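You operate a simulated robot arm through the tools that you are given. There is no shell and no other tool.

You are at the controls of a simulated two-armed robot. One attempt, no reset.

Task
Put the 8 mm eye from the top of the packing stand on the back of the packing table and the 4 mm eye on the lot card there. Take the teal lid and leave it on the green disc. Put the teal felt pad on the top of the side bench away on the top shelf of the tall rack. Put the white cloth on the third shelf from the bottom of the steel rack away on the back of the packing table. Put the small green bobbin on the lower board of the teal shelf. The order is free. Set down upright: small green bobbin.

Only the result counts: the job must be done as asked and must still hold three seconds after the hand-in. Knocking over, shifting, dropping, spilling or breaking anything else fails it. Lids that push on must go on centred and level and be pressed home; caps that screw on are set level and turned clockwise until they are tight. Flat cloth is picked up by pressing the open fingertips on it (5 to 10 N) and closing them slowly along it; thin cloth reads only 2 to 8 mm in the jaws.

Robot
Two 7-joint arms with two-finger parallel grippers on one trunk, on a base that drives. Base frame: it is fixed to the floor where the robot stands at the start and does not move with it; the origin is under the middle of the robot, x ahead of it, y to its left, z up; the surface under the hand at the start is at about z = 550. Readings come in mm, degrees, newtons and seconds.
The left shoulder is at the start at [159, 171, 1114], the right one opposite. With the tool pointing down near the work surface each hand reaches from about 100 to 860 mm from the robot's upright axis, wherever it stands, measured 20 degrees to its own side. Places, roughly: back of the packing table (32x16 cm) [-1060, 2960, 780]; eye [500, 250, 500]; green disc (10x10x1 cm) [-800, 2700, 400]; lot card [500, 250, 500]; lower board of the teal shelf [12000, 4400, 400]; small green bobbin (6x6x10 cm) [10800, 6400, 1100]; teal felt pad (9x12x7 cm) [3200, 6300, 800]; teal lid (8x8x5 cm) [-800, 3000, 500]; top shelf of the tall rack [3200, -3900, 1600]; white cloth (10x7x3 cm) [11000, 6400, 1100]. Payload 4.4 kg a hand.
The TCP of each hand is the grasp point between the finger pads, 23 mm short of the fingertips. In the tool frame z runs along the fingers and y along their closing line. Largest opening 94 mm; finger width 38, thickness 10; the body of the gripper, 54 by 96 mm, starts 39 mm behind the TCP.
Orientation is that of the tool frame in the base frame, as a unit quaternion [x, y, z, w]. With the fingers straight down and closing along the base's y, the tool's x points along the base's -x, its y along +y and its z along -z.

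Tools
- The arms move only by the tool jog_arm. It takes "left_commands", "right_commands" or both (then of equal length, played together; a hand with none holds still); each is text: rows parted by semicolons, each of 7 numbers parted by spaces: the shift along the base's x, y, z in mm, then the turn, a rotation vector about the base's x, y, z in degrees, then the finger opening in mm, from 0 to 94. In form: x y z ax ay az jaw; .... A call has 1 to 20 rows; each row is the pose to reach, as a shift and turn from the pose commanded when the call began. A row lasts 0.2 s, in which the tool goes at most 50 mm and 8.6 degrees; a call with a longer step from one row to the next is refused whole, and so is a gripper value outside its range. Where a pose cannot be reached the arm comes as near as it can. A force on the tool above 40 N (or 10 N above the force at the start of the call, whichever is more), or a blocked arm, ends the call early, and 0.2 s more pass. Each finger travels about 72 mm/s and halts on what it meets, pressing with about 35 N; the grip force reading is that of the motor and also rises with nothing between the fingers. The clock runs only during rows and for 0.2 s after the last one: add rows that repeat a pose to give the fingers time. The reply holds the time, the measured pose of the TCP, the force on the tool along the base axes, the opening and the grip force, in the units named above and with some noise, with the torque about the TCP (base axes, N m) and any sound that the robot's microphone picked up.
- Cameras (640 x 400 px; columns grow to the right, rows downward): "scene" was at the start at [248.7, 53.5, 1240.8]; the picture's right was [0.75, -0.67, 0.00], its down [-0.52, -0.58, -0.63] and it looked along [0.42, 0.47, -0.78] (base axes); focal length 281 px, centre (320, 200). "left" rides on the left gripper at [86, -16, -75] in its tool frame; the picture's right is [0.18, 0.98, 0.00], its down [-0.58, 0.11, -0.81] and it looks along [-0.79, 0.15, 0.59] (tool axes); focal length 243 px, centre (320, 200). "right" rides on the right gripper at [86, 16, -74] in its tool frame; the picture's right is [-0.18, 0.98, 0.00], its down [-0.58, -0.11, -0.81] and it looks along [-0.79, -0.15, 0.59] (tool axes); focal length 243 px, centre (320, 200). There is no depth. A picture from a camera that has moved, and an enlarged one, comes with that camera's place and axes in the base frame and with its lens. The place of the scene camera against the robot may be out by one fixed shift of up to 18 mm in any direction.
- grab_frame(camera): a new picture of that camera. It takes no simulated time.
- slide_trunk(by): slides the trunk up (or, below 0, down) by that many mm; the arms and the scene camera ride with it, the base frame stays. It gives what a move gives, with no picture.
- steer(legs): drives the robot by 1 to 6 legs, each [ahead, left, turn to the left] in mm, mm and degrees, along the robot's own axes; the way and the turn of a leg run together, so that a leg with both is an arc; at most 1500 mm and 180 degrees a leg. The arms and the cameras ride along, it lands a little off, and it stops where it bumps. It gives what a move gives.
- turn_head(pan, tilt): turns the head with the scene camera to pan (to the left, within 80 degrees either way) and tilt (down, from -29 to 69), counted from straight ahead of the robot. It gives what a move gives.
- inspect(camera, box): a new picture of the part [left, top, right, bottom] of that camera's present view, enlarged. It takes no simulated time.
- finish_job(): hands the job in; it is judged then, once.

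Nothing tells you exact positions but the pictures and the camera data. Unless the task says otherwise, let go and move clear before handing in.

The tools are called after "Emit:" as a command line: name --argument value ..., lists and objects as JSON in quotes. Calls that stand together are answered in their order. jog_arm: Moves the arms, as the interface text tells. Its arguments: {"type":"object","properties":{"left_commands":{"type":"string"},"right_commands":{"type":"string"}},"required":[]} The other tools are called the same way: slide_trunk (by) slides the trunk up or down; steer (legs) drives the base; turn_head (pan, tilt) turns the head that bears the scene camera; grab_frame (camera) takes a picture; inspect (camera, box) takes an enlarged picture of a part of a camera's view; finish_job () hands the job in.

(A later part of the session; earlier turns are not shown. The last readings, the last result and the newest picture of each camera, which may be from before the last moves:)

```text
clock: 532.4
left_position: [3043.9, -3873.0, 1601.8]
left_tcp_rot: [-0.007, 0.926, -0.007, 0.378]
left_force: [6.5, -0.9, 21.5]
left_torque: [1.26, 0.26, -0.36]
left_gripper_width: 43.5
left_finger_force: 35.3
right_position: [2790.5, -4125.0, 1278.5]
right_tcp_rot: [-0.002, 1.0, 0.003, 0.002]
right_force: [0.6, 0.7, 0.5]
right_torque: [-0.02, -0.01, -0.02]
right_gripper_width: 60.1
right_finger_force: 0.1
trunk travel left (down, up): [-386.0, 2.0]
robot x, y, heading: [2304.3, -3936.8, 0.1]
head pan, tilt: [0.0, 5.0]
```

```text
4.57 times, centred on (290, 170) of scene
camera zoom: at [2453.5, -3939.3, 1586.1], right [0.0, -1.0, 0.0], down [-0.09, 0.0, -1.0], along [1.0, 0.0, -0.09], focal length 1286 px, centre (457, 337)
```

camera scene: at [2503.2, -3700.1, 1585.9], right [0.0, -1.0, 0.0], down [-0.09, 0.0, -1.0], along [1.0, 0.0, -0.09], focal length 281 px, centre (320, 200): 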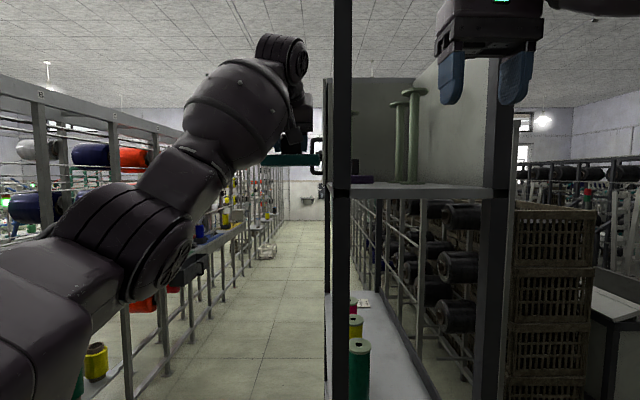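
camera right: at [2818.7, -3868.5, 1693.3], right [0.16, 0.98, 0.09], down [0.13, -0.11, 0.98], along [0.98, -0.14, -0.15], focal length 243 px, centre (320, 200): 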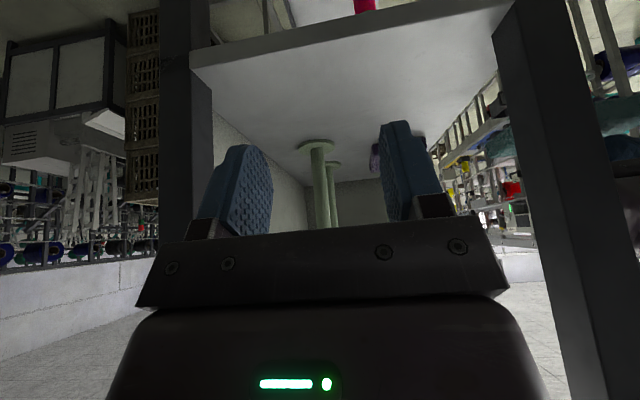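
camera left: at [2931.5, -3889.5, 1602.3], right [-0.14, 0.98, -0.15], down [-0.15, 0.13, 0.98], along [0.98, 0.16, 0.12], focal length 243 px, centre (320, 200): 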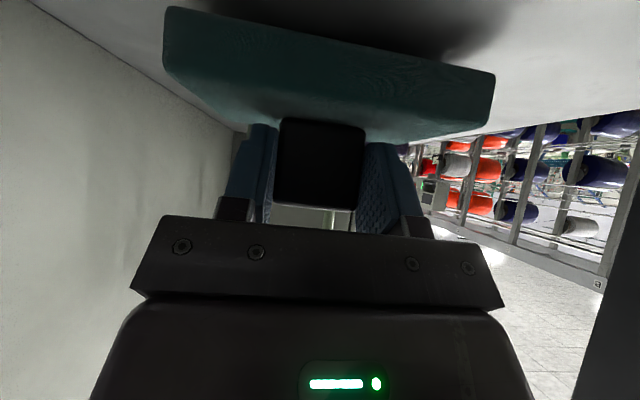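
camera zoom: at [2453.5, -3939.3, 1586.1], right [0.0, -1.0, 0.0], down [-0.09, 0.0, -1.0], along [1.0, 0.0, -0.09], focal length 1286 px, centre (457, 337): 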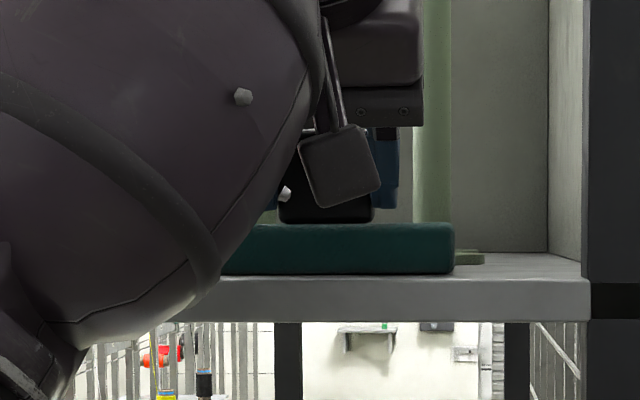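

The pad has touched down, left edge first. I ease off 2 mm and open the fingers slowly.

Emit:
jog_arm --left_commands "0 0 1.5 0 0 0 25; 0 0 2.5 0 0 0 35; 0 0 2.5 0 0 0 42; 0 0 2.5 0 0 0 44; 0 0 2.5 0 0 0 47; 0 0 2.5 0 0 0 52; 0 0 2.5 0 0 0 60; 0 0 2.5 0 0 0 70; 0 0 2.5 0 0 0 80; 0 0 2.5 0 0 0 84"

Emit:
grab_frame --camera "left"

Emit:
inspect --camera "scene" --box '[220, 130, 360, 210]'

```text
clock: 534.6
left_position: [3045.7, -3872.5, 1602.9]
left_tcp_rot: [-0.007, 0.927, -0.007, 0.375]
left_force: [-0.2, 0.0, 2.2]
left_torque: [0.07, 0.01, 0.03]
left_gripper_width: 84.0
left_finger_force: 0.0
right_position: [2790.8, -4124.7, 1278.3]
right_tcp_rot: [-0.002, 1.0, 0.002, 0.001]
right_force: [-1.1, -0.1, -0.2]
right_torque: [0.0, 0.0, 0.0]
right_gripper_width: 59.9
right_finger_force: 0.0
trunk travel left (down, up): [-386.0, 2.0]
robot x, y, heading: [2308.3, -3932.9, 0.3]
head pan, tilt: [0.0, 5.0]
```

```text
taken
camera left: at [2931.9, -3890.3, 1595.3], right [-0.14, 0.98, -0.15], down [-0.15, 0.13, 0.98], along [0.98, 0.16, 0.12], focal length 243 px, centre (320, 200)
```

left: 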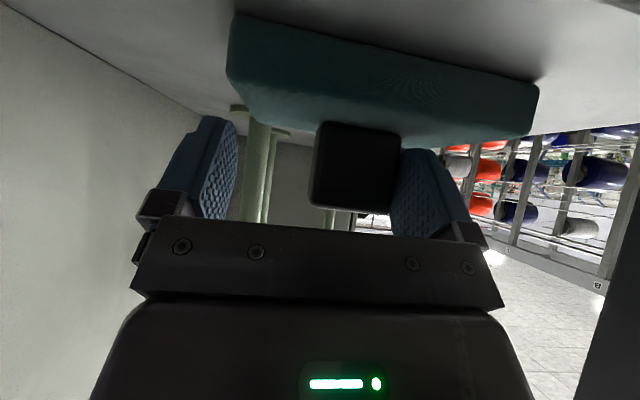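

```text
4.57 times, centred on (290, 170) of scene
camera zoom: at [2454.0, -3938.8, 1585.9], right [0.0, -1.0, 0.0], down [-0.09, 0.0, -1.0], along [1.0, 0.0, -0.09], focal length 1286 px, centre (457, 337)
```

zoom: 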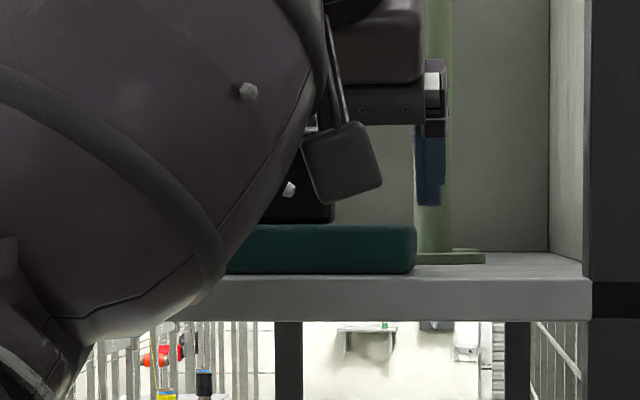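

The pad slid a little with one finger but lies fully on the shelf. I move the hand sideways to free that finger, then lift and draw back.

Emit:
jog_arm --left_commands "0 5 1 0 0 0 88; 0 10 2 0 0 0 92; 0 18 3 0 0 0 94; 0 18 3 0 0 0 94; 0 18 10 0 0 0 94; 0 18 25 0 0 0 94; 0 18 45 0 0 0 94; 0 18 65 0 0 0 94; 0 18 80 0 0 0 94"

Emit:
grab_frame --camera "left"

Emit:
inspect --camera "scene" --box '[220, 130, 360, 210]'

```text
clock: 536.6
left_position: [3044.6, -3855.7, 1681.7]
left_tcp_rot: [-0.007, 0.926, -0.007, 0.377]
left_force: [0.2, -0.2, -0.5]
left_torque: [-0.02, 0.02, 0.03]
left_gripper_width: 94.1
left_finger_force: 0.1
right_position: [2789.1, -4124.5, 1277.6]
right_tcp_rot: [-0.001, 1.0, 0.001, 0.001]
right_force: [0.1, 0.1, 0.5]
right_torque: [-0.03, -0.01, 0.02]
right_gripper_width: 59.6
right_finger_force: 0.0
trunk travel left (down, up): [-386.0, 2.0]
robot x, y, heading: [2301.7, -3933.4, 0.2]
head pan, tilt: [0.0, 5.0]
```

```text
taken
camera left: at [2930.3, -3873.1, 1675.9], right [-0.14, 0.98, -0.15], down [-0.15, 0.12, 0.98], along [0.98, 0.16, 0.13], focal length 243 px, centre (320, 200)
```

left: 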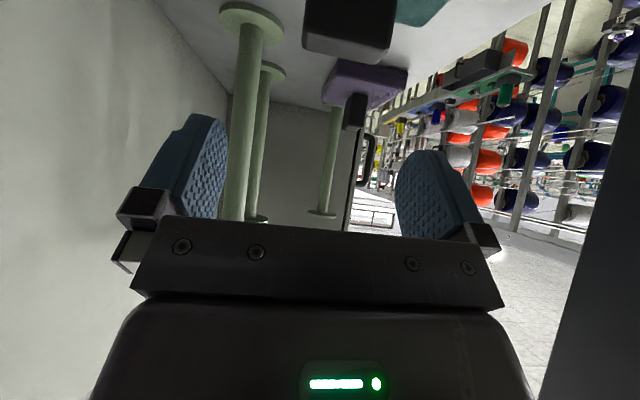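

```text
4.57 times, centred on (290, 170) of scene
camera zoom: at [2453.7, -3939.0, 1586.0], right [0.0, -1.0, 0.0], down [-0.09, 0.0, -1.0], along [1.0, 0.0, -0.09], focal length 1286 px, centre (457, 337)
```

zoom: 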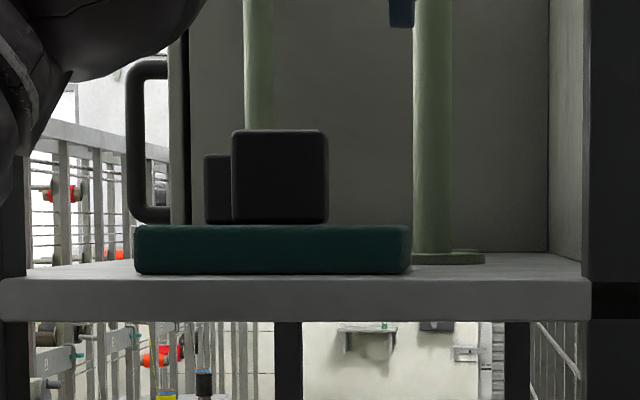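

The teal pad stands on the top shelf and my hand is clear. I back out and return the left arm to its compact posture along the reverse path.

Emit:
steer --legs '[[-400, 0, 0]]'

Emit:
jog_arm --left_commands "5 0 -45 0 0 0 94; 10 0 -90 0 0 0 94; 20 5 -135 0 0 0 94; 25 10 -180 0 0 0 94; 30 15 -225 0 0 0 94; 30 20 -270 0 0 0 94; 30 25 -315 0 0 0 94; 30 25 -345 0 0 0 94; 0 50 -348 0 5 0 94; -30 75 -350 0 10 0 94; -60 100 -352 0 15 0 94; -90 125 -355 0 20 0 94; -120 150 -358 0 25 0 94; -150 175 -360 0 30 0 94; -180 200 -362 0 36 0 94; -210 225 -364 0 42 0 94; -240 250 -366 0 45 0 94; -240 250 -366 0 45 0 94"

Emit:
grab_frame --camera "scene"

```text
clock: 539.1
left_position: [2650.8, -3854.5, 1682.9]
left_tcp_rot: [-0.009, 0.927, -0.007, 0.376]
left_force: [-0.6, 0.4, 0.7]
left_torque: [-0.02, -0.01, 0.03]
left_gripper_width: 94.1
left_finger_force: 0.1
right_position: [2397.1, -4124.8, 1278.2]
right_tcp_rot: [-0.003, 1.0, 0.002, 0.002]
right_force: [-0.2, -0.5, -0.4]
right_torque: [-0.04, -0.02, 0.02]
right_gripper_width: 59.8
right_finger_force: 0.0
trunk travel left (down, up): [-386.0, 2.0]
robot x, y, heading: [1913.4, -3939.6, 0.2]
head pan, tilt: [0.0, 5.0]
```

```text
clock: 542.9
left_position: [2412.3, -3607.8, 1315.8]
left_tcp_rot: [-0.011, 1.0, -0.003, -0.008]
left_force: [-0.5, -0.9, -0.1]
left_torque: [0.0, 0.02, 0.0]
left_gripper_width: 93.9
left_finger_force: 0.0
right_position: [2397.6, -4124.9, 1277.6]
right_tcp_rot: [-0.004, 1.0, 0.003, 0.0]
right_force: [0.1, -0.3, 0.5]
right_torque: [-0.02, 0.03, 0.01]
right_gripper_width: 60.1
right_finger_force: 0.1
trunk travel left (down, up): [-386.0, 2.0]
robot x, y, heading: [1914.7, -3938.3, 0.1]
head pan, tilt: [0.0, 5.0]
```

```text
taken
camera scene: at [2061.3, -3940.7, 1585.8], right [0.01, -1.0, 0.0], down [-0.09, 0.0, -1.0], along [1.0, 0.01, -0.09], focal length 281 px, centre (320, 200)
```

scene: 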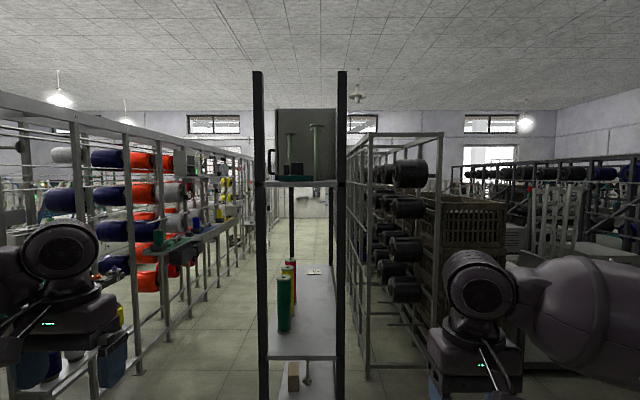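

The pad is done. Now I drive back north and east to the steel rack for the bobbin and cloth, along the route I know.

Emit:
steer --legs '[[0, 0, 157], [1133, 0, 0], [0, 0, -45], [1393, 0, 0], [1393, 0, 0], [0, 0, -22]]'

Emit:
turn_head --pan 0 --tilt 20

Emit:
grab_frame --camera "scene"

```text
clock: 571.5
left_position: [-590.3, -451.3, 1316.9]
left_tcp_rot: [0.722, -0.692, 0.008, 0.003]
left_force: [0.2, -0.2, 0.2]
left_torque: [0.0, 0.0, 0.02]
left_gripper_width: 94.0
left_finger_force: 0.0
right_position: [-72.2, -456.4, 1278.7]
right_tcp_rot: [0.716, -0.698, -0.002, 0.0]
right_force: [0.3, -0.3, 0.3]
right_torque: [0.0, 0.02, -0.01]
right_gripper_width: 60.1
right_finger_force: 0.0
trunk travel left (down, up): [-386.0, 2.0]
robot x, y, heading: [-248.0, -942.0, 91.3]
head pan, tilt: [0.0, 5.0]
```

```text
clock: 572.2
left_position: [-590.9, -451.1, 1316.5]
left_tcp_rot: [0.722, -0.692, 0.007, 0.004]
left_force: [-0.1, 0.2, -0.6]
left_torque: [-0.01, 0.0, -0.01]
left_gripper_width: 94.0
left_finger_force: 0.1
right_position: [-72.0, -456.0, 1278.1]
right_tcp_rot: [0.716, -0.698, -0.002, 0.0]
right_force: [0.0, -0.4, -0.6]
right_torque: [0.01, 0.02, 0.01]
right_gripper_width: 60.1
right_finger_force: 0.1
trunk travel left (down, up): [-386.0, 2.0]
robot x, y, heading: [-245.9, -945.8, 91.8]
head pan, tilt: [0.0, 20.0]
```

```text
taken
camera scene: at [-253.7, -797.6, 1561.6], right [1.0, 0.03, 0.0], down [0.01, -0.34, -0.94], along [-0.02, 0.94, -0.34], focal length 281 px, centre (320, 200)
```

scene: 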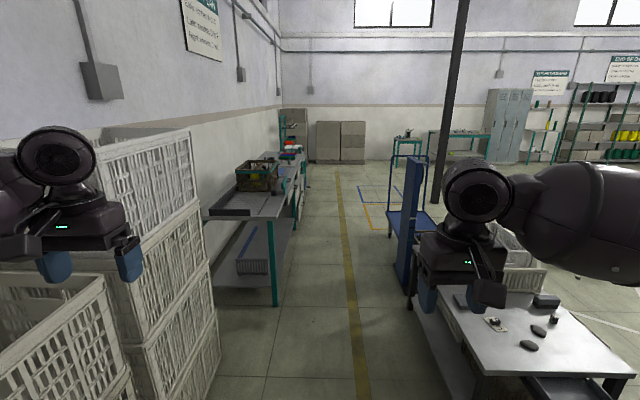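

Emit:
steer --legs '[[0, -35, -1.7], [1450, 0, 0], [1450, 0, 0], [1250, 0, 0], [0, 0, -62]]'

Emit:
turn_head --pan 0 --tilt 15

Emit:
grab_frame --camera "scene"

```text
clock: 595.4
left_position: [37.6, 3742.6, 1316.9]
left_tcp_rot: [-0.271, 0.962, -0.003, -0.006]
left_force: [-0.1, 0.0, 0.1]
left_torque: [0.03, 0.01, -0.04]
left_gripper_width: 93.9
left_finger_force: 0.0
right_position: [284.6, 3286.2, 1277.2]
right_tcp_rot: [-0.263, 0.965, 0.003, 0.0]
right_force: [-1.1, 0.2, 1.0]
right_torque: [-0.02, 0.0, 0.02]
right_gripper_width: 60.6
right_finger_force: 0.1
trunk travel left (down, up): [-386.0, 2.0]
robot x, y, heading: [-228.0, 3203.3, 30.2]
head pan, tilt: [0.0, 20.0]
stopped in leg 5: the robot was blocked; the commanded pose is now the measured one
```

```text
clock: 596.1
left_position: [37.5, 3743.4, 1317.3]
left_tcp_rot: [-0.271, 0.963, -0.004, -0.007]
left_force: [0.3, 0.8, 0.8]
left_torque: [0.01, 0.01, -0.02]
left_gripper_width: 94.0
left_finger_force: 0.1
right_position: [286.1, 3287.7, 1277.7]
right_tcp_rot: [-0.263, 0.965, 0.002, 0.001]
right_force: [-0.5, 0.3, 0.0]
right_torque: [-0.01, 0.01, -0.01]
right_gripper_width: 60.0
right_finger_force: 0.0
trunk travel left (down, up): [-386.0, 2.0]
robot x, y, heading: [-230.1, 3201.2, 30.3]
head pan, tilt: [0.0, 15.0]
```

```text
taken
camera scene: at [-99.1, 3278.7, 1569.6], right [0.51, -0.86, 0.0], down [-0.22, -0.13, -0.97], along [0.83, 0.49, -0.26], focal length 281 px, centre (320, 200)
```

scene: 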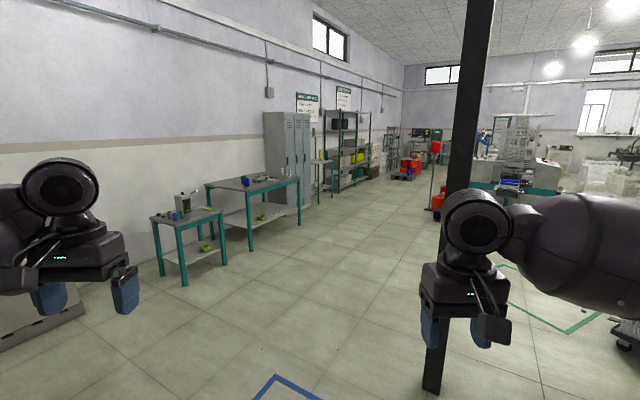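

The base brushed the packing table's front while turning, so I move away forward and look back to check the table.

Emit:
steer --legs '[[450, 0, 0]]'

Emit:
turn_head --pan 79 --tilt 25

Emit:
grab_frame --camera "scene"

```text
clock: 598.8
left_position: [429.0, 3966.9, 1316.7]
left_tcp_rot: [-0.267, 0.964, -0.004, -0.007]
left_force: [-0.9, 0.4, 0.4]
left_torque: [-0.01, 0.02, -0.02]
left_gripper_width: 93.8
left_finger_force: 0.0
right_position: [671.7, 3508.0, 1277.7]
right_tcp_rot: [-0.259, 0.966, 0.002, 0.0]
right_force: [-0.8, 1.1, -0.4]
right_torque: [0.01, 0.03, -0.01]
right_gripper_width: 59.8
right_finger_force: 0.1
trunk travel left (down, up): [-386.0, 2.0]
robot x, y, heading: [157.5, 3428.1, 30.2]
head pan, tilt: [0.0, 15.0]
```

```text
clock: 600.3
left_position: [427.3, 3966.8, 1317.1]
left_tcp_rot: [-0.267, 0.964, -0.005, -0.007]
left_force: [0.4, 0.7, -0.5]
left_torque: [0.04, -0.04, 0.01]
left_gripper_width: 93.7
left_finger_force: 0.0
right_position: [671.7, 3509.8, 1278.3]
right_tcp_rot: [-0.26, 0.966, 0.002, 0.0]
right_force: [0.3, 0.1, -0.8]
right_torque: [0.01, 0.03, -0.02]
right_gripper_width: 59.9
right_finger_force: 0.0
trunk travel left (down, up): [-386.0, 2.0]
robot x, y, heading: [156.8, 3429.6, 30.3]
head pan, tilt: [79.0, 25.0]
```

```text
taken
camera scene: at [176.8, 3543.2, 1553.5], right [0.95, 0.33, 0.0], down [0.14, -0.4, -0.91], along [-0.3, 0.86, -0.42], focal length 281 px, centre (320, 200)
```

scene: 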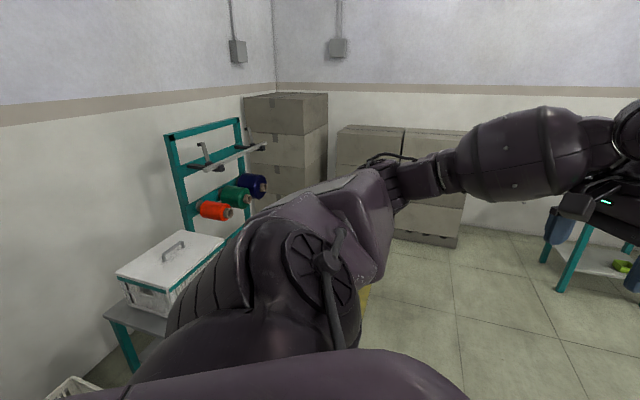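

Emit:
steer --legs '[[0, 0, 1], [1450, 0, 0], [1450, 0, 0], [0, 0, -29.5], [1450, 0, 0], [1400, 0, 0]]'

Emit:
turn_head --pan 0 --tilt 15

Emit:
grab_frame --camera "scene"

```text
clock: 629.5
left_position: [5963.5, 5448.3, 1316.8]
left_tcp_rot: [-0.036, 0.999, -0.003, -0.008]
left_force: [-0.1, 0.6, 0.3]
left_torque: [0.04, 0.02, 0.0]
left_gripper_width: 94.0
left_finger_force: 0.0
right_position: [5975.6, 4929.2, 1277.8]
right_tcp_rot: [-0.028, 1.0, 0.002, 0.001]
right_force: [-0.2, 0.4, -0.4]
right_torque: [0.01, 0.01, -0.02]
right_gripper_width: 60.0
right_finger_force: 0.2
trunk travel left (down, up): [-386.0, 2.0]
robot x, y, heading: [5477.9, 5091.5, 3.2]
head pan, tilt: [79.0, 25.0]
```

```text
clock: 631.0
left_position: [5963.2, 5448.8, 1317.7]
left_tcp_rot: [-0.036, 0.999, -0.003, -0.007]
left_force: [-0.4, 0.2, -0.5]
left_torque: [-0.04, -0.03, -0.01]
left_gripper_width: 94.0
left_finger_force: 0.1
right_position: [5974.6, 4928.4, 1278.3]
right_tcp_rot: [-0.029, 1.0, 0.001, 0.001]
right_force: [-0.1, 0.5, 0.3]
right_torque: [0.0, 0.0, -0.01]
right_gripper_width: 59.9
right_finger_force: 0.1
trunk travel left (down, up): [-386.0, 2.0]
robot x, y, heading: [5480.3, 5091.9, 3.4]
head pan, tilt: [0.0, 15.0]
```

```text
taken
camera scene: at [5630.5, 5097.1, 1569.7], right [0.06, -1.0, 0.0], down [-0.26, -0.01, -0.97], along [0.96, 0.06, -0.26], focal length 281 px, centre (320, 200)
```

scene: 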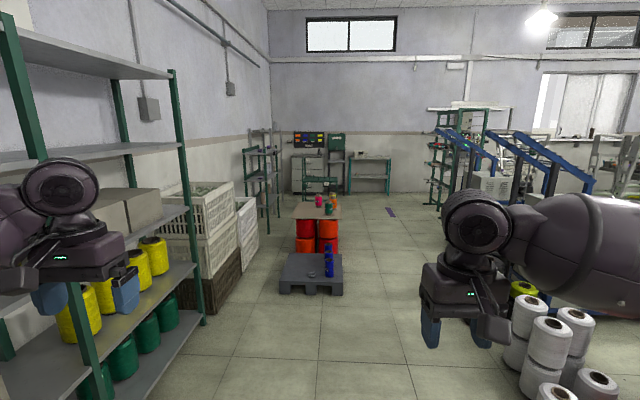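

Emit:
steer --legs '[[0, 0, -19.2], [1050, 0, 0], [1050, 0, 0], [0, 0, 15], [1400, 0, 0], [1400, 0, 0]]'

Emit:
turn_head --pan 20 --tilt 25

Emit:
grab_frame --camera "scene"

```text
clock: 656.5
left_position: [10803.1, 4679.5, 1316.5]
left_tcp_rot: [0.009, 1.0, -0.003, -0.008]
left_force: [0.3, 0.0, 0.8]
left_torque: [0.0, 0.0, -0.01]
left_gripper_width: 94.0
left_finger_force: 0.1
right_position: [10767.8, 4161.7, 1276.5]
right_tcp_rot: [0.016, 1.0, 0.002, 0.001]
right_force: [-0.5, 0.0, -0.2]
right_torque: [0.02, 0.0, 0.06]
right_gripper_width: 59.8
right_finger_force: 0.1
trunk travel left (down, up): [-386.0, 2.0]
robot x, y, heading: [10290.9, 4368.9, -2.1]
head pan, tilt: [0.0, 15.0]
```

```text
clock: 657.4
left_position: [10802.7, 4679.7, 1317.8]
left_tcp_rot: [0.009, 1.0, -0.003, -0.008]
left_force: [0.1, 0.7, 0.3]
left_torque: [-0.03, 0.02, -0.01]
left_gripper_width: 94.0
left_finger_force: 0.1
right_position: [10767.3, 4162.2, 1277.9]
right_tcp_rot: [0.016, 1.0, 0.001, 0.001]
right_force: [0.5, -0.3, -0.2]
right_torque: [0.0, 0.0, 0.01]
right_gripper_width: 60.0
right_finger_force: 0.1
trunk travel left (down, up): [-386.0, 2.0]
robot x, y, heading: [10290.7, 4366.8, -2.0]
head pan, tilt: [20.0, 25.0]
```

```text
taken
camera scene: at [10434.3, 4390.9, 1553.5], right [0.31, -0.95, 0.0], down [-0.4, -0.13, -0.91], along [0.86, 0.28, -0.42], focal length 281 px, centre (320, 200)
```

scene: 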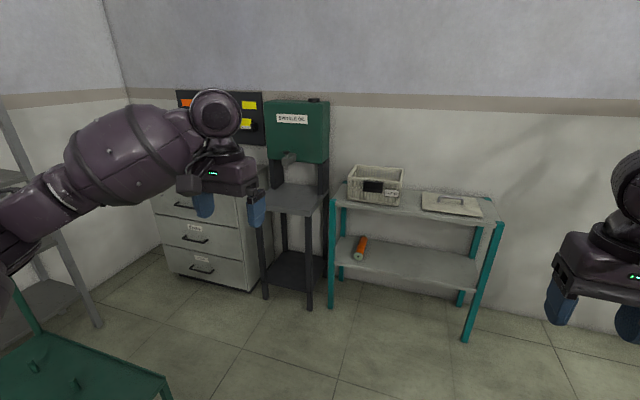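

The teal shelf's lower board has free room beside a lying spool. I go on and turn to face the steel rack, this time keeping right of the trolley.

Emit:
steer --legs '[[960, 30, 2], [0, 0, 90], [1000, 0, 0]]'

Emit:
turn_head --pan 20 --tilt 30

Emit:
grab_frame --camera "scene"

```text
clock: 671.1
left_position: [10858.0, 5876.5, 1318.0]
left_tcp_rot: [0.731, -0.682, 0.007, 0.004]
left_force: [0.2, 0.3, 0.4]
left_torque: [-0.01, -0.01, 0.02]
left_gripper_width: 94.2
left_finger_force: 0.0
right_position: [11377.0, 5885.1, 1278.8]
right_tcp_rot: [0.725, -0.689, -0.002, 0.001]
right_force: [0.5, 0.4, -0.2]
right_torque: [-0.02, 0.04, 0.03]
right_gripper_width: 60.1
right_finger_force: 0.0
trunk travel left (down, up): [-386.0, 2.0]
robot x, y, heading: [11211.5, 5392.9, 93.0]
head pan, tilt: [20.0, 25.0]
```

```text
clock: 671.8
left_position: [10857.7, 5876.6, 1316.6]
left_tcp_rot: [0.731, -0.682, 0.008, 0.003]
left_force: [0.7, 0.0, -0.4]
left_torque: [0.02, 0.01, -0.01]
left_gripper_width: 93.9
left_finger_force: 0.1
right_position: [11377.7, 5885.8, 1277.9]
right_tcp_rot: [0.726, -0.688, -0.001, 0.001]
right_force: [0.3, 1.0, 0.4]
right_torque: [0.0, -0.02, -0.01]
right_gripper_width: 60.0
right_finger_force: 0.1
trunk travel left (down, up): [-386.0, 2.0]
robot x, y, heading: [11212.0, 5394.7, 93.3]
head pan, tilt: [20.0, 30.0]
```

```text
taken
camera scene: at [11174.0, 5529.7, 1545.5], right [0.92, 0.39, 0.0], down [0.2, -0.46, -0.87], along [-0.34, 0.8, -0.5], focal length 281 px, centre (320, 200)
```

scene: 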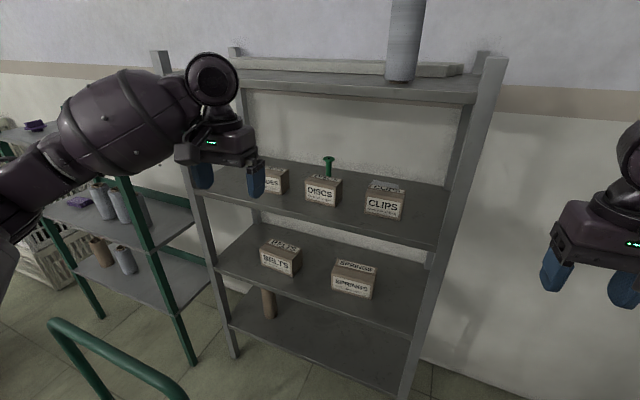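

Emit:
slide_trunk --by -60

Emit:
steer --legs '[[0, 0, -3.2], [330, 0, 0]]'

Emit:
turn_head --pan 25 --tilt 35

Emit:
grab_frame --camera "scene"

Emit:
grab_frame --camera "left"

```text
clock: 672.8
left_position: [10857.3, 5876.9, 1257.8]
left_tcp_rot: [0.731, -0.683, 0.006, 0.003]
left_force: [0.1, -0.8, -0.1]
left_torque: [0.01, -0.03, -0.01]
left_gripper_width: 93.9
left_finger_force: 0.0
right_position: [11377.7, 5884.7, 1218.7]
right_tcp_rot: [0.726, -0.688, -0.003, 0.0]
right_force: [1.2, 0.7, 0.6]
right_torque: [-0.03, 0.02, 0.01]
right_gripper_width: 60.1
right_finger_force: 0.1
trunk travel left (down, up): [-326.0, 62.0]
robot x, y, heading: [11210.4, 5391.7, 93.0]
head pan, tilt: [20.0, 30.0]
```

```text
clock: 675.1
left_position: [10885.3, 6141.8, 1255.8]
left_tcp_rot: [-0.706, 0.708, -0.003, -0.006]
left_force: [0.0, 0.0, -0.8]
left_torque: [0.03, -0.03, 0.02]
left_gripper_width: 94.0
left_finger_force: 0.1
right_position: [11397.7, 6134.7, 1220.4]
right_tcp_rot: [0.71, -0.704, -0.004, -0.001]
right_force: [-0.7, -0.1, -0.1]
right_torque: [0.0, 0.01, 0.03]
right_gripper_width: 60.0
right_finger_force: 0.1
trunk travel left (down, up): [-326.0, 62.0]
robot x, y, heading: [11212.3, 5657.7, 90.3]
head pan, tilt: [20.0, 30.0]
stopped in leg 2: the robot was blocked; the commanded pose is now the measured one
```

```text
clock: 675.7
left_position: [10885.8, 6140.5, 1256.6]
left_tcp_rot: [-0.705, 0.709, -0.003, -0.005]
left_force: [0.5, -0.4, 0.0]
left_torque: [0.01, 0.0, 0.01]
left_gripper_width: 94.2
left_finger_force: 0.1
right_position: [11397.8, 6133.4, 1222.6]
right_tcp_rot: [0.71, -0.705, -0.004, -0.002]
right_force: [-0.6, 0.0, -0.2]
right_torque: [0.02, 0.01, 0.02]
right_gripper_width: 60.1
right_finger_force: 0.0
trunk travel left (down, up): [-326.0, 62.0]
robot x, y, heading: [11213.5, 5659.4, 90.3]
head pan, tilt: [25.0, 35.0]
```

```text
taken
camera scene: at [11173.0, 5780.9, 1479.4], right [0.9, 0.43, 0.01], down [0.25, -0.51, -0.82], along [-0.35, 0.75, -0.57], focal length 281 px, centre (320, 200)
```

scene: 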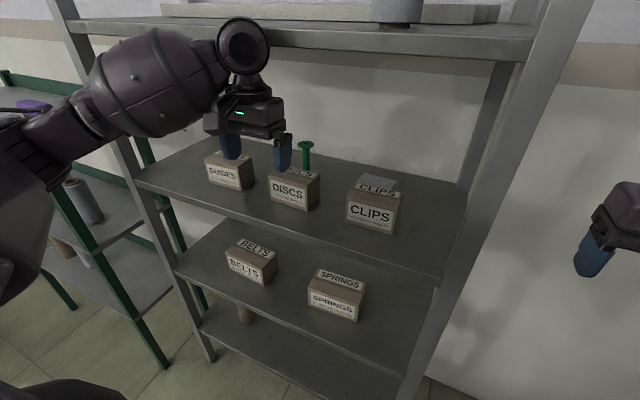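

```text
taken
camera left: at [10900.8, 6056.2, 1331.4], right [-0.98, -0.18, 0.01], down [-0.1, 0.59, 0.8], along [-0.15, 0.79, -0.6], focal length 243 px, centre (320, 200)
```

left: 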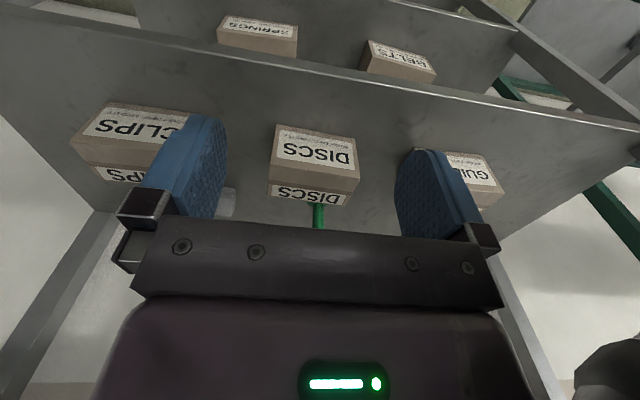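

My left wrist touched the top shelf's front edge because the hand was too high. I back off and lower it before going in.

Emit:
steer --legs '[[-70, 0, 0]]'

Emit:
jog_arm --left_commands "0 0 -20 0 0 0 94; 0 0 -40 0 0 0 94; 0 0 -60 0 0 0 94; 0 0 -72 0 0 0 94; 0 0 -72 0 0 0 94" --right_commands "0 -20 0 0 0 0 60; 0 -40 0 0 0 0 60; 0 -60 0 0 0 0 60; 0 -60 0 0 0 0 60; 0 -60 0 0 0 0 60"

Emit:
turn_head --pan 25 --tilt 20

Emit:
grab_frame --camera "scene"

Emit:
grab_frame --camera "left"

```text
clock: 676.7
left_position: [10886.6, 6079.0, 1253.7]
left_tcp_rot: [-0.707, 0.708, -0.006, -0.009]
left_force: [-0.4, -1.1, 0.5]
left_torque: [0.05, -0.03, 0.03]
left_gripper_width: 94.0
left_finger_force: 0.1
right_position: [11401.1, 6069.6, 1218.2]
right_tcp_rot: [0.71, -0.704, -0.003, 0.001]
right_force: [-0.4, -0.8, 0.3]
right_torque: [0.02, 0.0, 0.01]
right_gripper_width: 59.7
right_finger_force: 0.0
trunk travel left (down, up): [-326.0, 62.0]
robot x, y, heading: [11216.3, 5585.7, 90.1]
head pan, tilt: [25.0, 35.0]
```

```text
clock: 677.9
left_position: [10887.0, 6083.3, 1181.9]
left_tcp_rot: [-0.706, 0.708, -0.007, -0.01]
left_force: [0.0, -0.3, 0.3]
left_torque: [-0.01, -0.01, 0.0]
left_gripper_width: 94.1
left_finger_force: 0.0
right_position: [11402.8, 6013.7, 1217.2]
right_tcp_rot: [0.71, -0.705, -0.003, 0.001]
right_force: [-0.4, 0.5, -0.5]
right_torque: [0.02, 0.02, -0.01]
right_gripper_width: 60.0
right_finger_force: 0.1
trunk travel left (down, up): [-326.0, 62.0]
robot x, y, heading: [11213.9, 5584.1, 90.2]
head pan, tilt: [25.0, 35.0]
```

```text
clock: 678.7
left_position: [10886.6, 6082.5, 1181.0]
left_tcp_rot: [-0.706, 0.708, -0.007, -0.01]
left_force: [0.0, -1.1, -0.2]
left_torque: [0.03, 0.03, 0.0]
left_gripper_width: 94.1
left_finger_force: 0.0
right_position: [11403.1, 6014.0, 1217.4]
right_tcp_rot: [0.71, -0.705, -0.002, 0.001]
right_force: [-1.1, 0.8, 0.3]
right_torque: [0.03, 0.0, 0.03]
right_gripper_width: 59.9
right_finger_force: 0.0
trunk travel left (down, up): [-326.0, 62.0]
robot x, y, heading: [11214.7, 5587.6, 90.5]
head pan, tilt: [25.0, 20.0]
```

```text
taken
camera scene: at [11173.4, 5727.2, 1502.1], right [0.9, 0.43, 0.0], down [0.15, -0.31, -0.94], along [-0.4, 0.85, -0.34], focal length 281 px, centre (320, 200)
```

scene: 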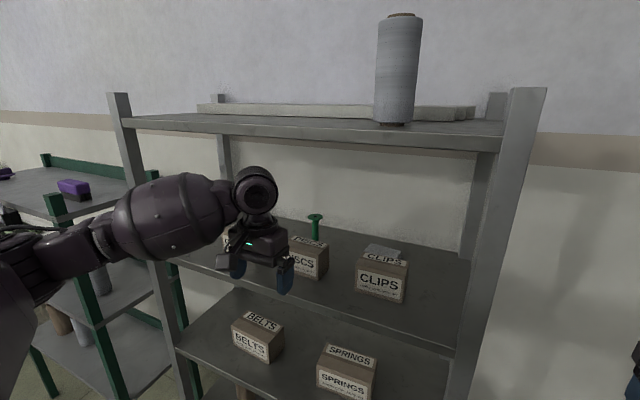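

```text
taken
camera left: at [10902.9, 5997.7, 1257.3], right [-0.98, -0.18, 0.01], down [-0.1, 0.6, 0.79], along [-0.15, 0.78, -0.61], focal length 243 px, centre (320, 200)
```

left: 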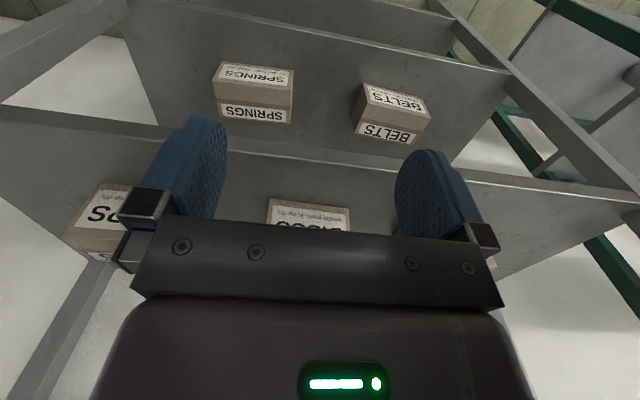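

The hand is low enough now. I drive forward 130 mm, with the wrist passing below the top shelf, and look for the bobbin.

Emit:
steer --legs '[[130, 0, -0.3]]'

Emit:
jog_arm --left_commands "-15 25 0 1.4 0 0 94; -30 50 0 1.4 0 0 94; -45 75 0 1.4 0 0 94; -55 95 0 1.4 0 0 94; -55 95 0 1.4 0 0 94"

Emit:
grab_frame --camera "left"

Emit:
grab_frame --camera "scene"

```text
clock: 680.0
left_position: [10891.9, 6217.0, 1180.7]
left_tcp_rot: [-0.703, 0.711, -0.008, -0.01]
left_force: [1.1, 0.7, -0.2]
left_torque: [-0.01, -0.01, 0.01]
left_gripper_width: 94.3
left_finger_force: 0.1
right_position: [11406.0, 6142.9, 1215.2]
right_tcp_rot: [-0.706, 0.708, 0.001, -0.002]
right_force: [0.1, -0.1, -0.2]
right_torque: [-0.04, -0.04, -0.02]
right_gripper_width: 60.0
right_finger_force: 0.0
trunk travel left (down, up): [-326.0, 62.0]
robot x, y, heading: [11211.7, 5717.9, 89.7]
head pan, tilt: [25.0, 20.0]
```

```text
clock: 681.2
left_position: [10835.2, 6310.9, 1183.3]
left_tcp_rot: [-0.703, 0.711, 0.003, -0.001]
left_force: [0.5, -0.3, -0.5]
left_torque: [0.0, 0.0, 0.02]
left_gripper_width: 93.8
left_finger_force: 0.1
right_position: [11405.7, 6141.9, 1216.5]
right_tcp_rot: [-0.707, 0.708, 0.004, -0.001]
right_force: [0.9, -0.5, -0.9]
right_torque: [-0.01, 0.0, 0.01]
right_gripper_width: 60.1
right_finger_force: 0.0
trunk travel left (down, up): [-326.0, 62.0]
robot x, y, heading: [11213.6, 5717.8, 90.0]
head pan, tilt: [25.0, 20.0]
```

```text
taken
camera left: at [10850.6, 6224.7, 1256.0], right [-0.98, -0.17, 0.0], down [-0.1, 0.58, 0.81], along [-0.14, 0.8, -0.59], focal length 243 px, centre (320, 200)
```

left: 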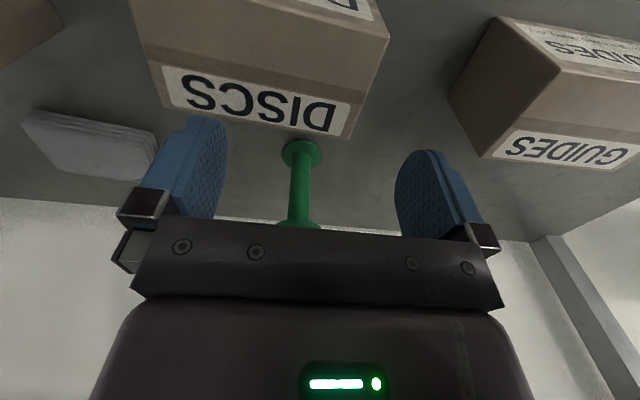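

```text
taken
camera scene: at [11174.6, 5857.2, 1502.2], right [0.91, 0.42, 0.0], down [0.14, -0.31, -0.94], along [-0.39, 0.85, -0.34], focal length 281 px, centre (320, 200)
```

scene: 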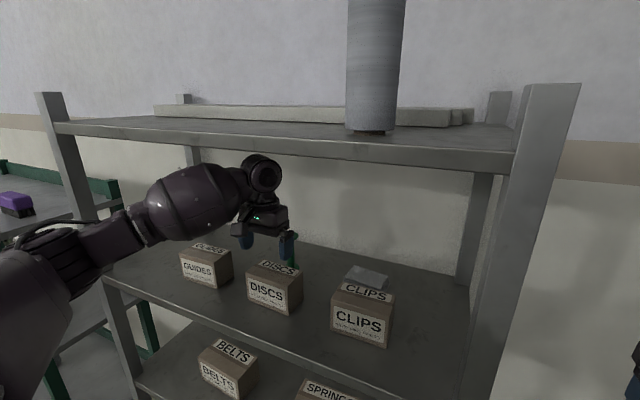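

Emit:
inspect --camera "left" --box '[240, 120, 368, 240]'

Emit:
inspect --camera "left" --box '[10, 90, 202, 210]'

```text
3.33 times, centred on (304, 180) of left
camera zoom: at [10850.6, 6224.7, 1256.0], right [-0.98, -0.17, 0.0], down [-0.1, 0.58, 0.81], along [-0.14, 0.8, -0.59], focal length 809 px, centre (373, 267)
```

zoom: 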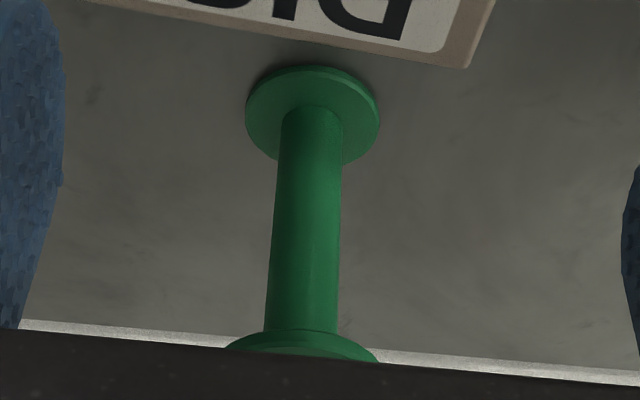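

```text
3.33 times, centred on (106, 150) of left
camera zoom: at [10850.6, 6224.7, 1256.0], right [-0.98, -0.17, 0.0], down [-0.1, 0.58, 0.81], along [-0.14, 0.8, -0.59], focal length 809 px, centre (1033, 367)
```

zoom: 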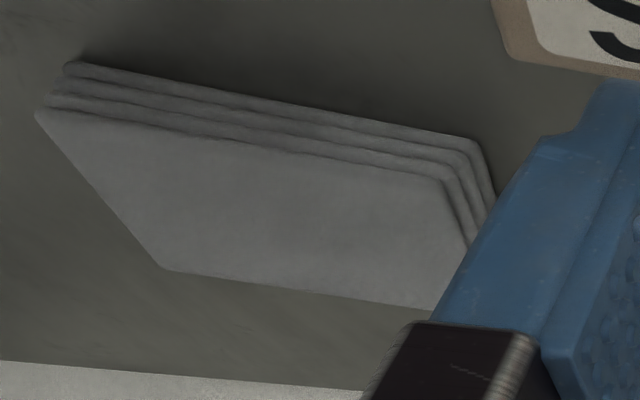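

The bobbin's axis is at (10838, 6410) and its top at z ≈ 1155, with flanges 43 mm across; the folded cloth lies around (11040, 6428). I move the open hand over the bobbin and lower it to flange height.

Emit:
jog_arm --left_commands "1 25 0 0 0 0 94; 2 50 0 0 0 0 94; 3 75 0 0 0 0 94; 3 99 0 0 0 0 94; 3 99 0 0 0 0 94; 3 99 -12 0 0 0 94; 3 99 -24 0 0 0 94; 3 99 -34 0 0 0 94; 3 99 -34 0 0 0 94"

Emit:
grab_frame --camera "left"

Emit:
grab_frame --camera "scene"

```text
clock: 683.2
left_position: [10839.6, 6409.7, 1149.4]
left_tcp_rot: [-0.704, 0.711, 0.003, -0.001]
left_force: [0.2, 0.1, -0.2]
left_torque: [0.02, 0.0, 0.02]
left_gripper_width: 94.1
left_finger_force: 0.0
right_position: [11407.0, 6141.8, 1217.4]
right_tcp_rot: [-0.706, 0.708, 0.003, -0.001]
right_force: [0.1, 0.7, -0.4]
right_torque: [-0.01, 0.01, -0.02]
right_gripper_width: 60.1
right_finger_force: 0.0
trunk travel left (down, up): [-326.0, 62.0]
robot x, y, heading: [11213.5, 5719.3, 90.1]
head pan, tilt: [25.0, 20.0]
```

```text
taken
camera left: at [10854.2, 6322.7, 1222.3], right [-0.98, -0.17, 0.0], down [-0.1, 0.58, 0.81], along [-0.14, 0.8, -0.59], focal length 243 px, centre (320, 200)
```

left: 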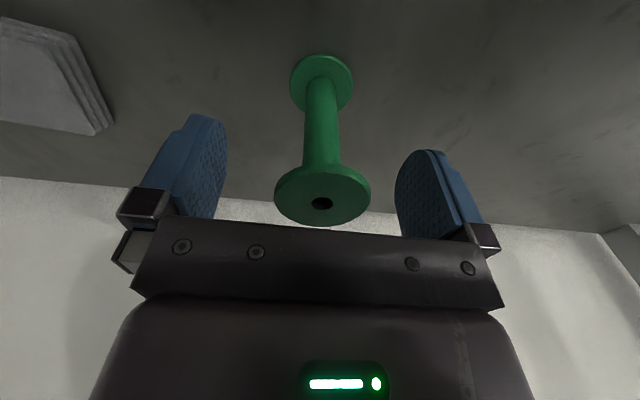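

```text
taken
camera scene: at [11174.7, 5857.6, 1502.2], right [0.91, 0.42, 0.0], down [0.14, -0.31, -0.94], along [-0.39, 0.85, -0.34], focal length 281 px, centre (320, 200)
```

scene: 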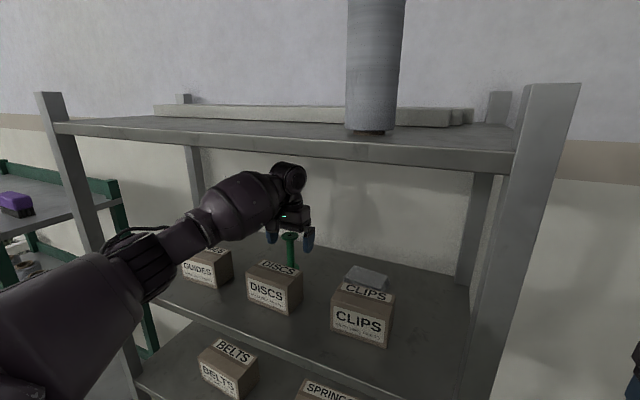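

The top flange is right between the pads. I close slowly on it.

Emit:
jog_arm --left_commands "-1 1 0 0 0 0 84; -1 1 0 0 0 0 74; -1 1 0 0 0 0 64; -1 1 0 0 0 0 56; -1 1 0 0 0 0 50; -1 1 0 0 0 0 46; -1 1 0 0 0 0 42; -1 1 0 0 0 0 35; -1 1 0 0 0 0 28; -1 1 0 0 0 0 28"

Emit:
grab_frame --camera "left"

```text
clock: 685.4
left_position: [10837.2, 6411.3, 1148.0]
left_tcp_rot: [-0.704, 0.71, 0.003, -0.001]
left_force: [0.6, 0.2, 1.9]
left_torque: [0.01, -0.02, -0.01]
left_gripper_width: 42.6
left_finger_force: 34.8
right_position: [11406.0, 6141.2, 1215.8]
right_tcp_rot: [-0.707, 0.708, 0.003, -0.002]
right_force: [-0.2, 0.3, 0.0]
right_torque: [0.0, -0.01, 0.02]
right_gripper_width: 60.3
right_finger_force: 0.0
trunk travel left (down, up): [-326.0, 62.0]
robot x, y, heading: [11217.6, 5720.1, 89.8]
head pan, tilt: [25.0, 20.0]
```

```text
taken
camera left: at [10853.5, 6324.5, 1222.0], right [-0.98, -0.17, 0.0], down [-0.1, 0.58, 0.81], along [-0.14, 0.8, -0.59], focal length 243 px, centre (320, 200)
```

left: 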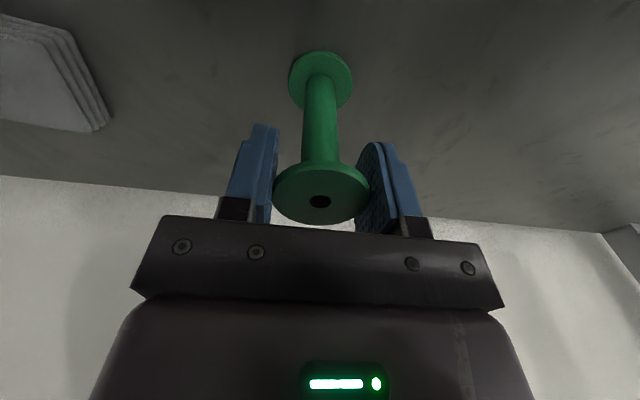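

The bobbin is held by its top flange at 42.6 mm. I lift it 35 mm and steer it back behind the DISCS box, right into the gap between the boxes, and out.

Emit:
jog_arm --left_commands "0 0 4 0 0 0 28; 0 0 10 0 0 0 28; 0 0 18 0 0 0 28; 0 0 27 0 0 0 28; 0 0 35 0 0 0 28; 0 -15 35 0 0 0 28; 0 -35 35 0 0 0 28; 0 -49 35 0 0 0 28; 0 -49 35 0 0 0 28"

Emit:
grab_frame --camera "left"

Emit:
grab_frame --camera "scene"

```text
clock: 687.4
left_position: [10838.1, 6361.6, 1183.5]
left_tcp_rot: [-0.704, 0.71, 0.003, -0.002]
left_force: [-0.2, 0.2, -0.1]
left_torque: [0.02, 0.04, -0.04]
left_gripper_width: 42.4
left_finger_force: 35.3
right_position: [11407.4, 6141.0, 1216.6]
right_tcp_rot: [-0.707, 0.708, 0.003, -0.002]
right_force: [0.3, 0.2, 0.1]
right_torque: [-0.01, 0.01, 0.04]
right_gripper_width: 60.0
right_finger_force: 0.0
trunk travel left (down, up): [-326.0, 62.0]
robot x, y, heading: [11219.8, 5718.2, 89.7]
head pan, tilt: [25.0, 20.0]
```

```text
taken
camera left: at [10854.5, 6275.1, 1256.8], right [-0.98, -0.17, 0.0], down [-0.1, 0.58, 0.81], along [-0.14, 0.79, -0.59], focal length 243 px, centre (320, 200)
```

left: 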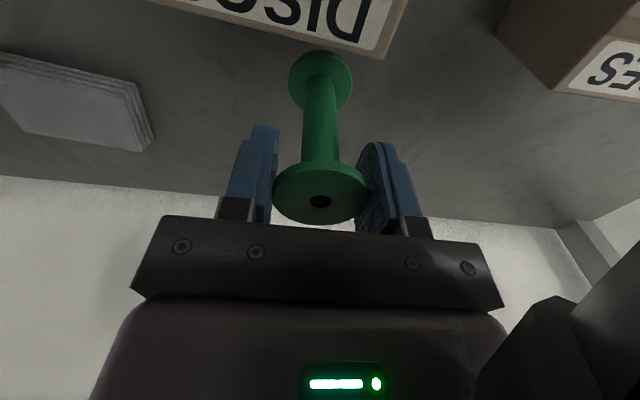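

```text
taken
camera scene: at [11174.8, 5858.0, 1502.1], right [0.91, 0.42, 0.0], down [0.14, -0.31, -0.94], along [-0.39, 0.85, -0.34], focal length 281 px, centre (320, 200)
```

scene: 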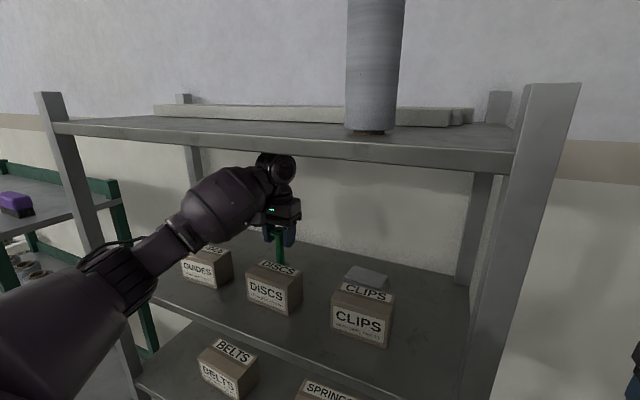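

The bobbin hangs upright just behind the box. I move it right into the gap and then straight out.

Emit:
jog_arm --left_commands "35 0 0 0 0 0 28; 70 0 0 0 0 0 28; 105 0 0 0 0 0 28; 141 0 0 0 0 0 28; 141 0 0 0 0 0 28"

Emit:
grab_frame --camera "left"

Emit:
grab_frame --camera "scene"

```text
clock: 688.6
left_position: [10978.9, 6358.6, 1183.8]
left_tcp_rot: [-0.702, 0.712, 0.002, -0.001]
left_force: [-0.3, -0.9, -0.8]
left_torque: [-0.01, 0.03, 0.01]
left_gripper_width: 42.7
left_finger_force: 34.7
right_position: [11407.3, 6140.6, 1216.7]
right_tcp_rot: [-0.707, 0.708, 0.002, -0.001]
right_force: [0.5, -0.9, 0.7]
right_torque: [-0.01, 0.0, 0.04]
right_gripper_width: 59.9
right_finger_force: 0.1
trunk travel left (down, up): [-326.0, 62.0]
robot x, y, heading: [11213.8, 5714.3, 89.5]
head pan, tilt: [25.0, 20.0]
```

```text
taken
camera left: at [10994.9, 6273.3, 1258.0], right [-0.98, -0.17, 0.0], down [-0.1, 0.58, 0.81], along [-0.14, 0.8, -0.59], focal length 243 px, centre (320, 200)
```

left: 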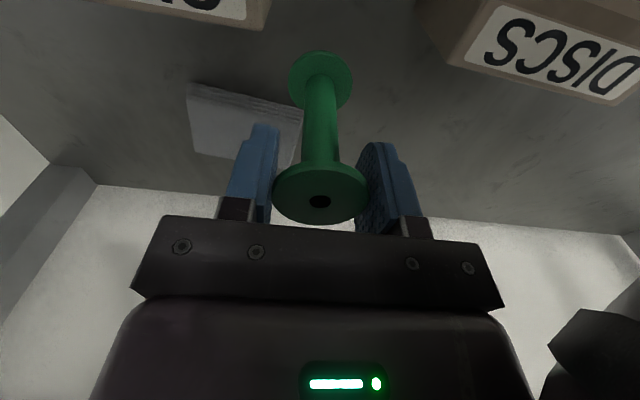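

```text
taken
camera scene: at [11173.8, 5857.7, 1502.1], right [0.91, 0.42, 0.0], down [0.14, -0.31, -0.94], along [-0.39, 0.85, -0.34], focal length 281 px, centre (320, 200)
```

scene: 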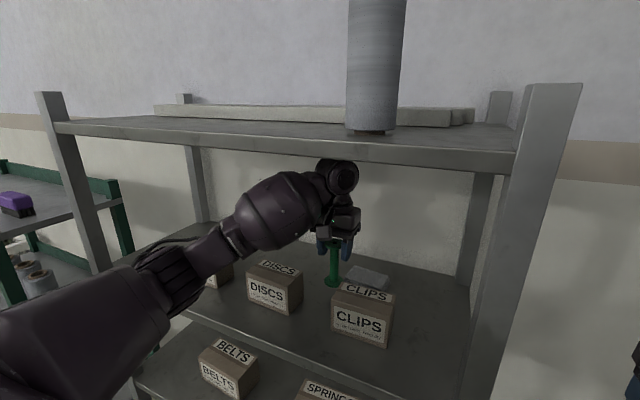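

The gap runs from x ≈ 10915 to 11013, so I shift 13 mm left to its middle and pull straight back out of the rack.

Emit:
jog_arm --left_commands "-7 0 0 0 0 0 28; -14 0 0 0 0 0 28; -14 -25 0 0 0 0 28; -14 -55 0 0 0 0 28; -14 -90 0 0 0 0 28; -14 -125 0 0 0 0 28; -14 -160 0 0 0 0 28; -14 -195 0 0 0 0 28; -14 -225 0 0 0 0 28; -14 -225 0 0 0 0 28"

Emit:
grab_frame --camera "scene"

Emit:
grab_frame --camera "left"

```text
clock: 690.8
left_position: [10965.1, 6135.8, 1183.4]
left_tcp_rot: [-0.704, 0.711, 0.002, -0.002]
left_force: [-0.2, 0.1, -0.2]
left_torque: [-0.01, 0.0, 0.02]
left_gripper_width: 42.5
left_finger_force: 35.0
right_position: [11407.8, 6142.0, 1216.1]
right_tcp_rot: [-0.707, 0.707, 0.002, -0.002]
right_force: [-0.5, -0.3, -0.5]
right_torque: [0.01, 0.01, 0.03]
right_gripper_width: 59.7
right_finger_force: 0.1
trunk travel left (down, up): [-326.0, 62.0]
robot x, y, heading: [11216.4, 5717.6, 89.9]
head pan, tilt: [25.0, 20.0]
```

```text
taken
camera scene: at [11174.9, 5858.4, 1502.1], right [0.91, 0.42, 0.0], down [0.14, -0.31, -0.94], along [-0.39, 0.85, -0.34], focal length 281 px, centre (320, 200)
```

scene: 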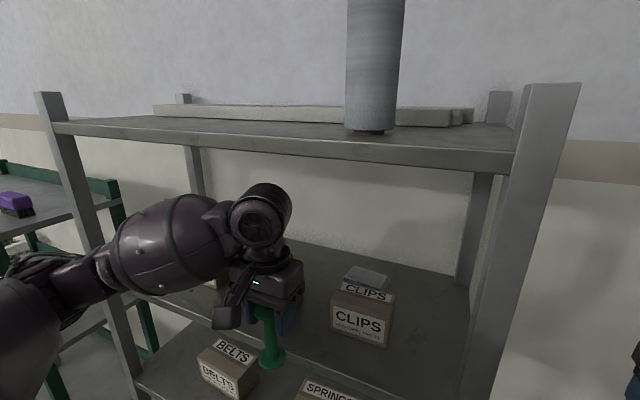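

```text
taken
camera left: at [10980.9, 6049.9, 1256.9], right [-0.98, -0.17, 0.0], down [-0.1, 0.58, 0.81], along [-0.14, 0.79, -0.59], focal length 243 px, centre (320, 200)
```

left: 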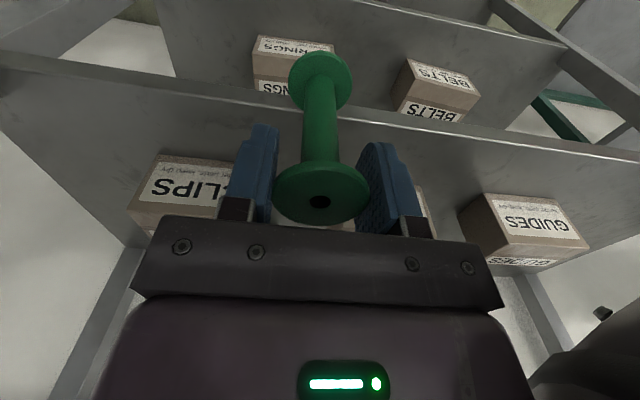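

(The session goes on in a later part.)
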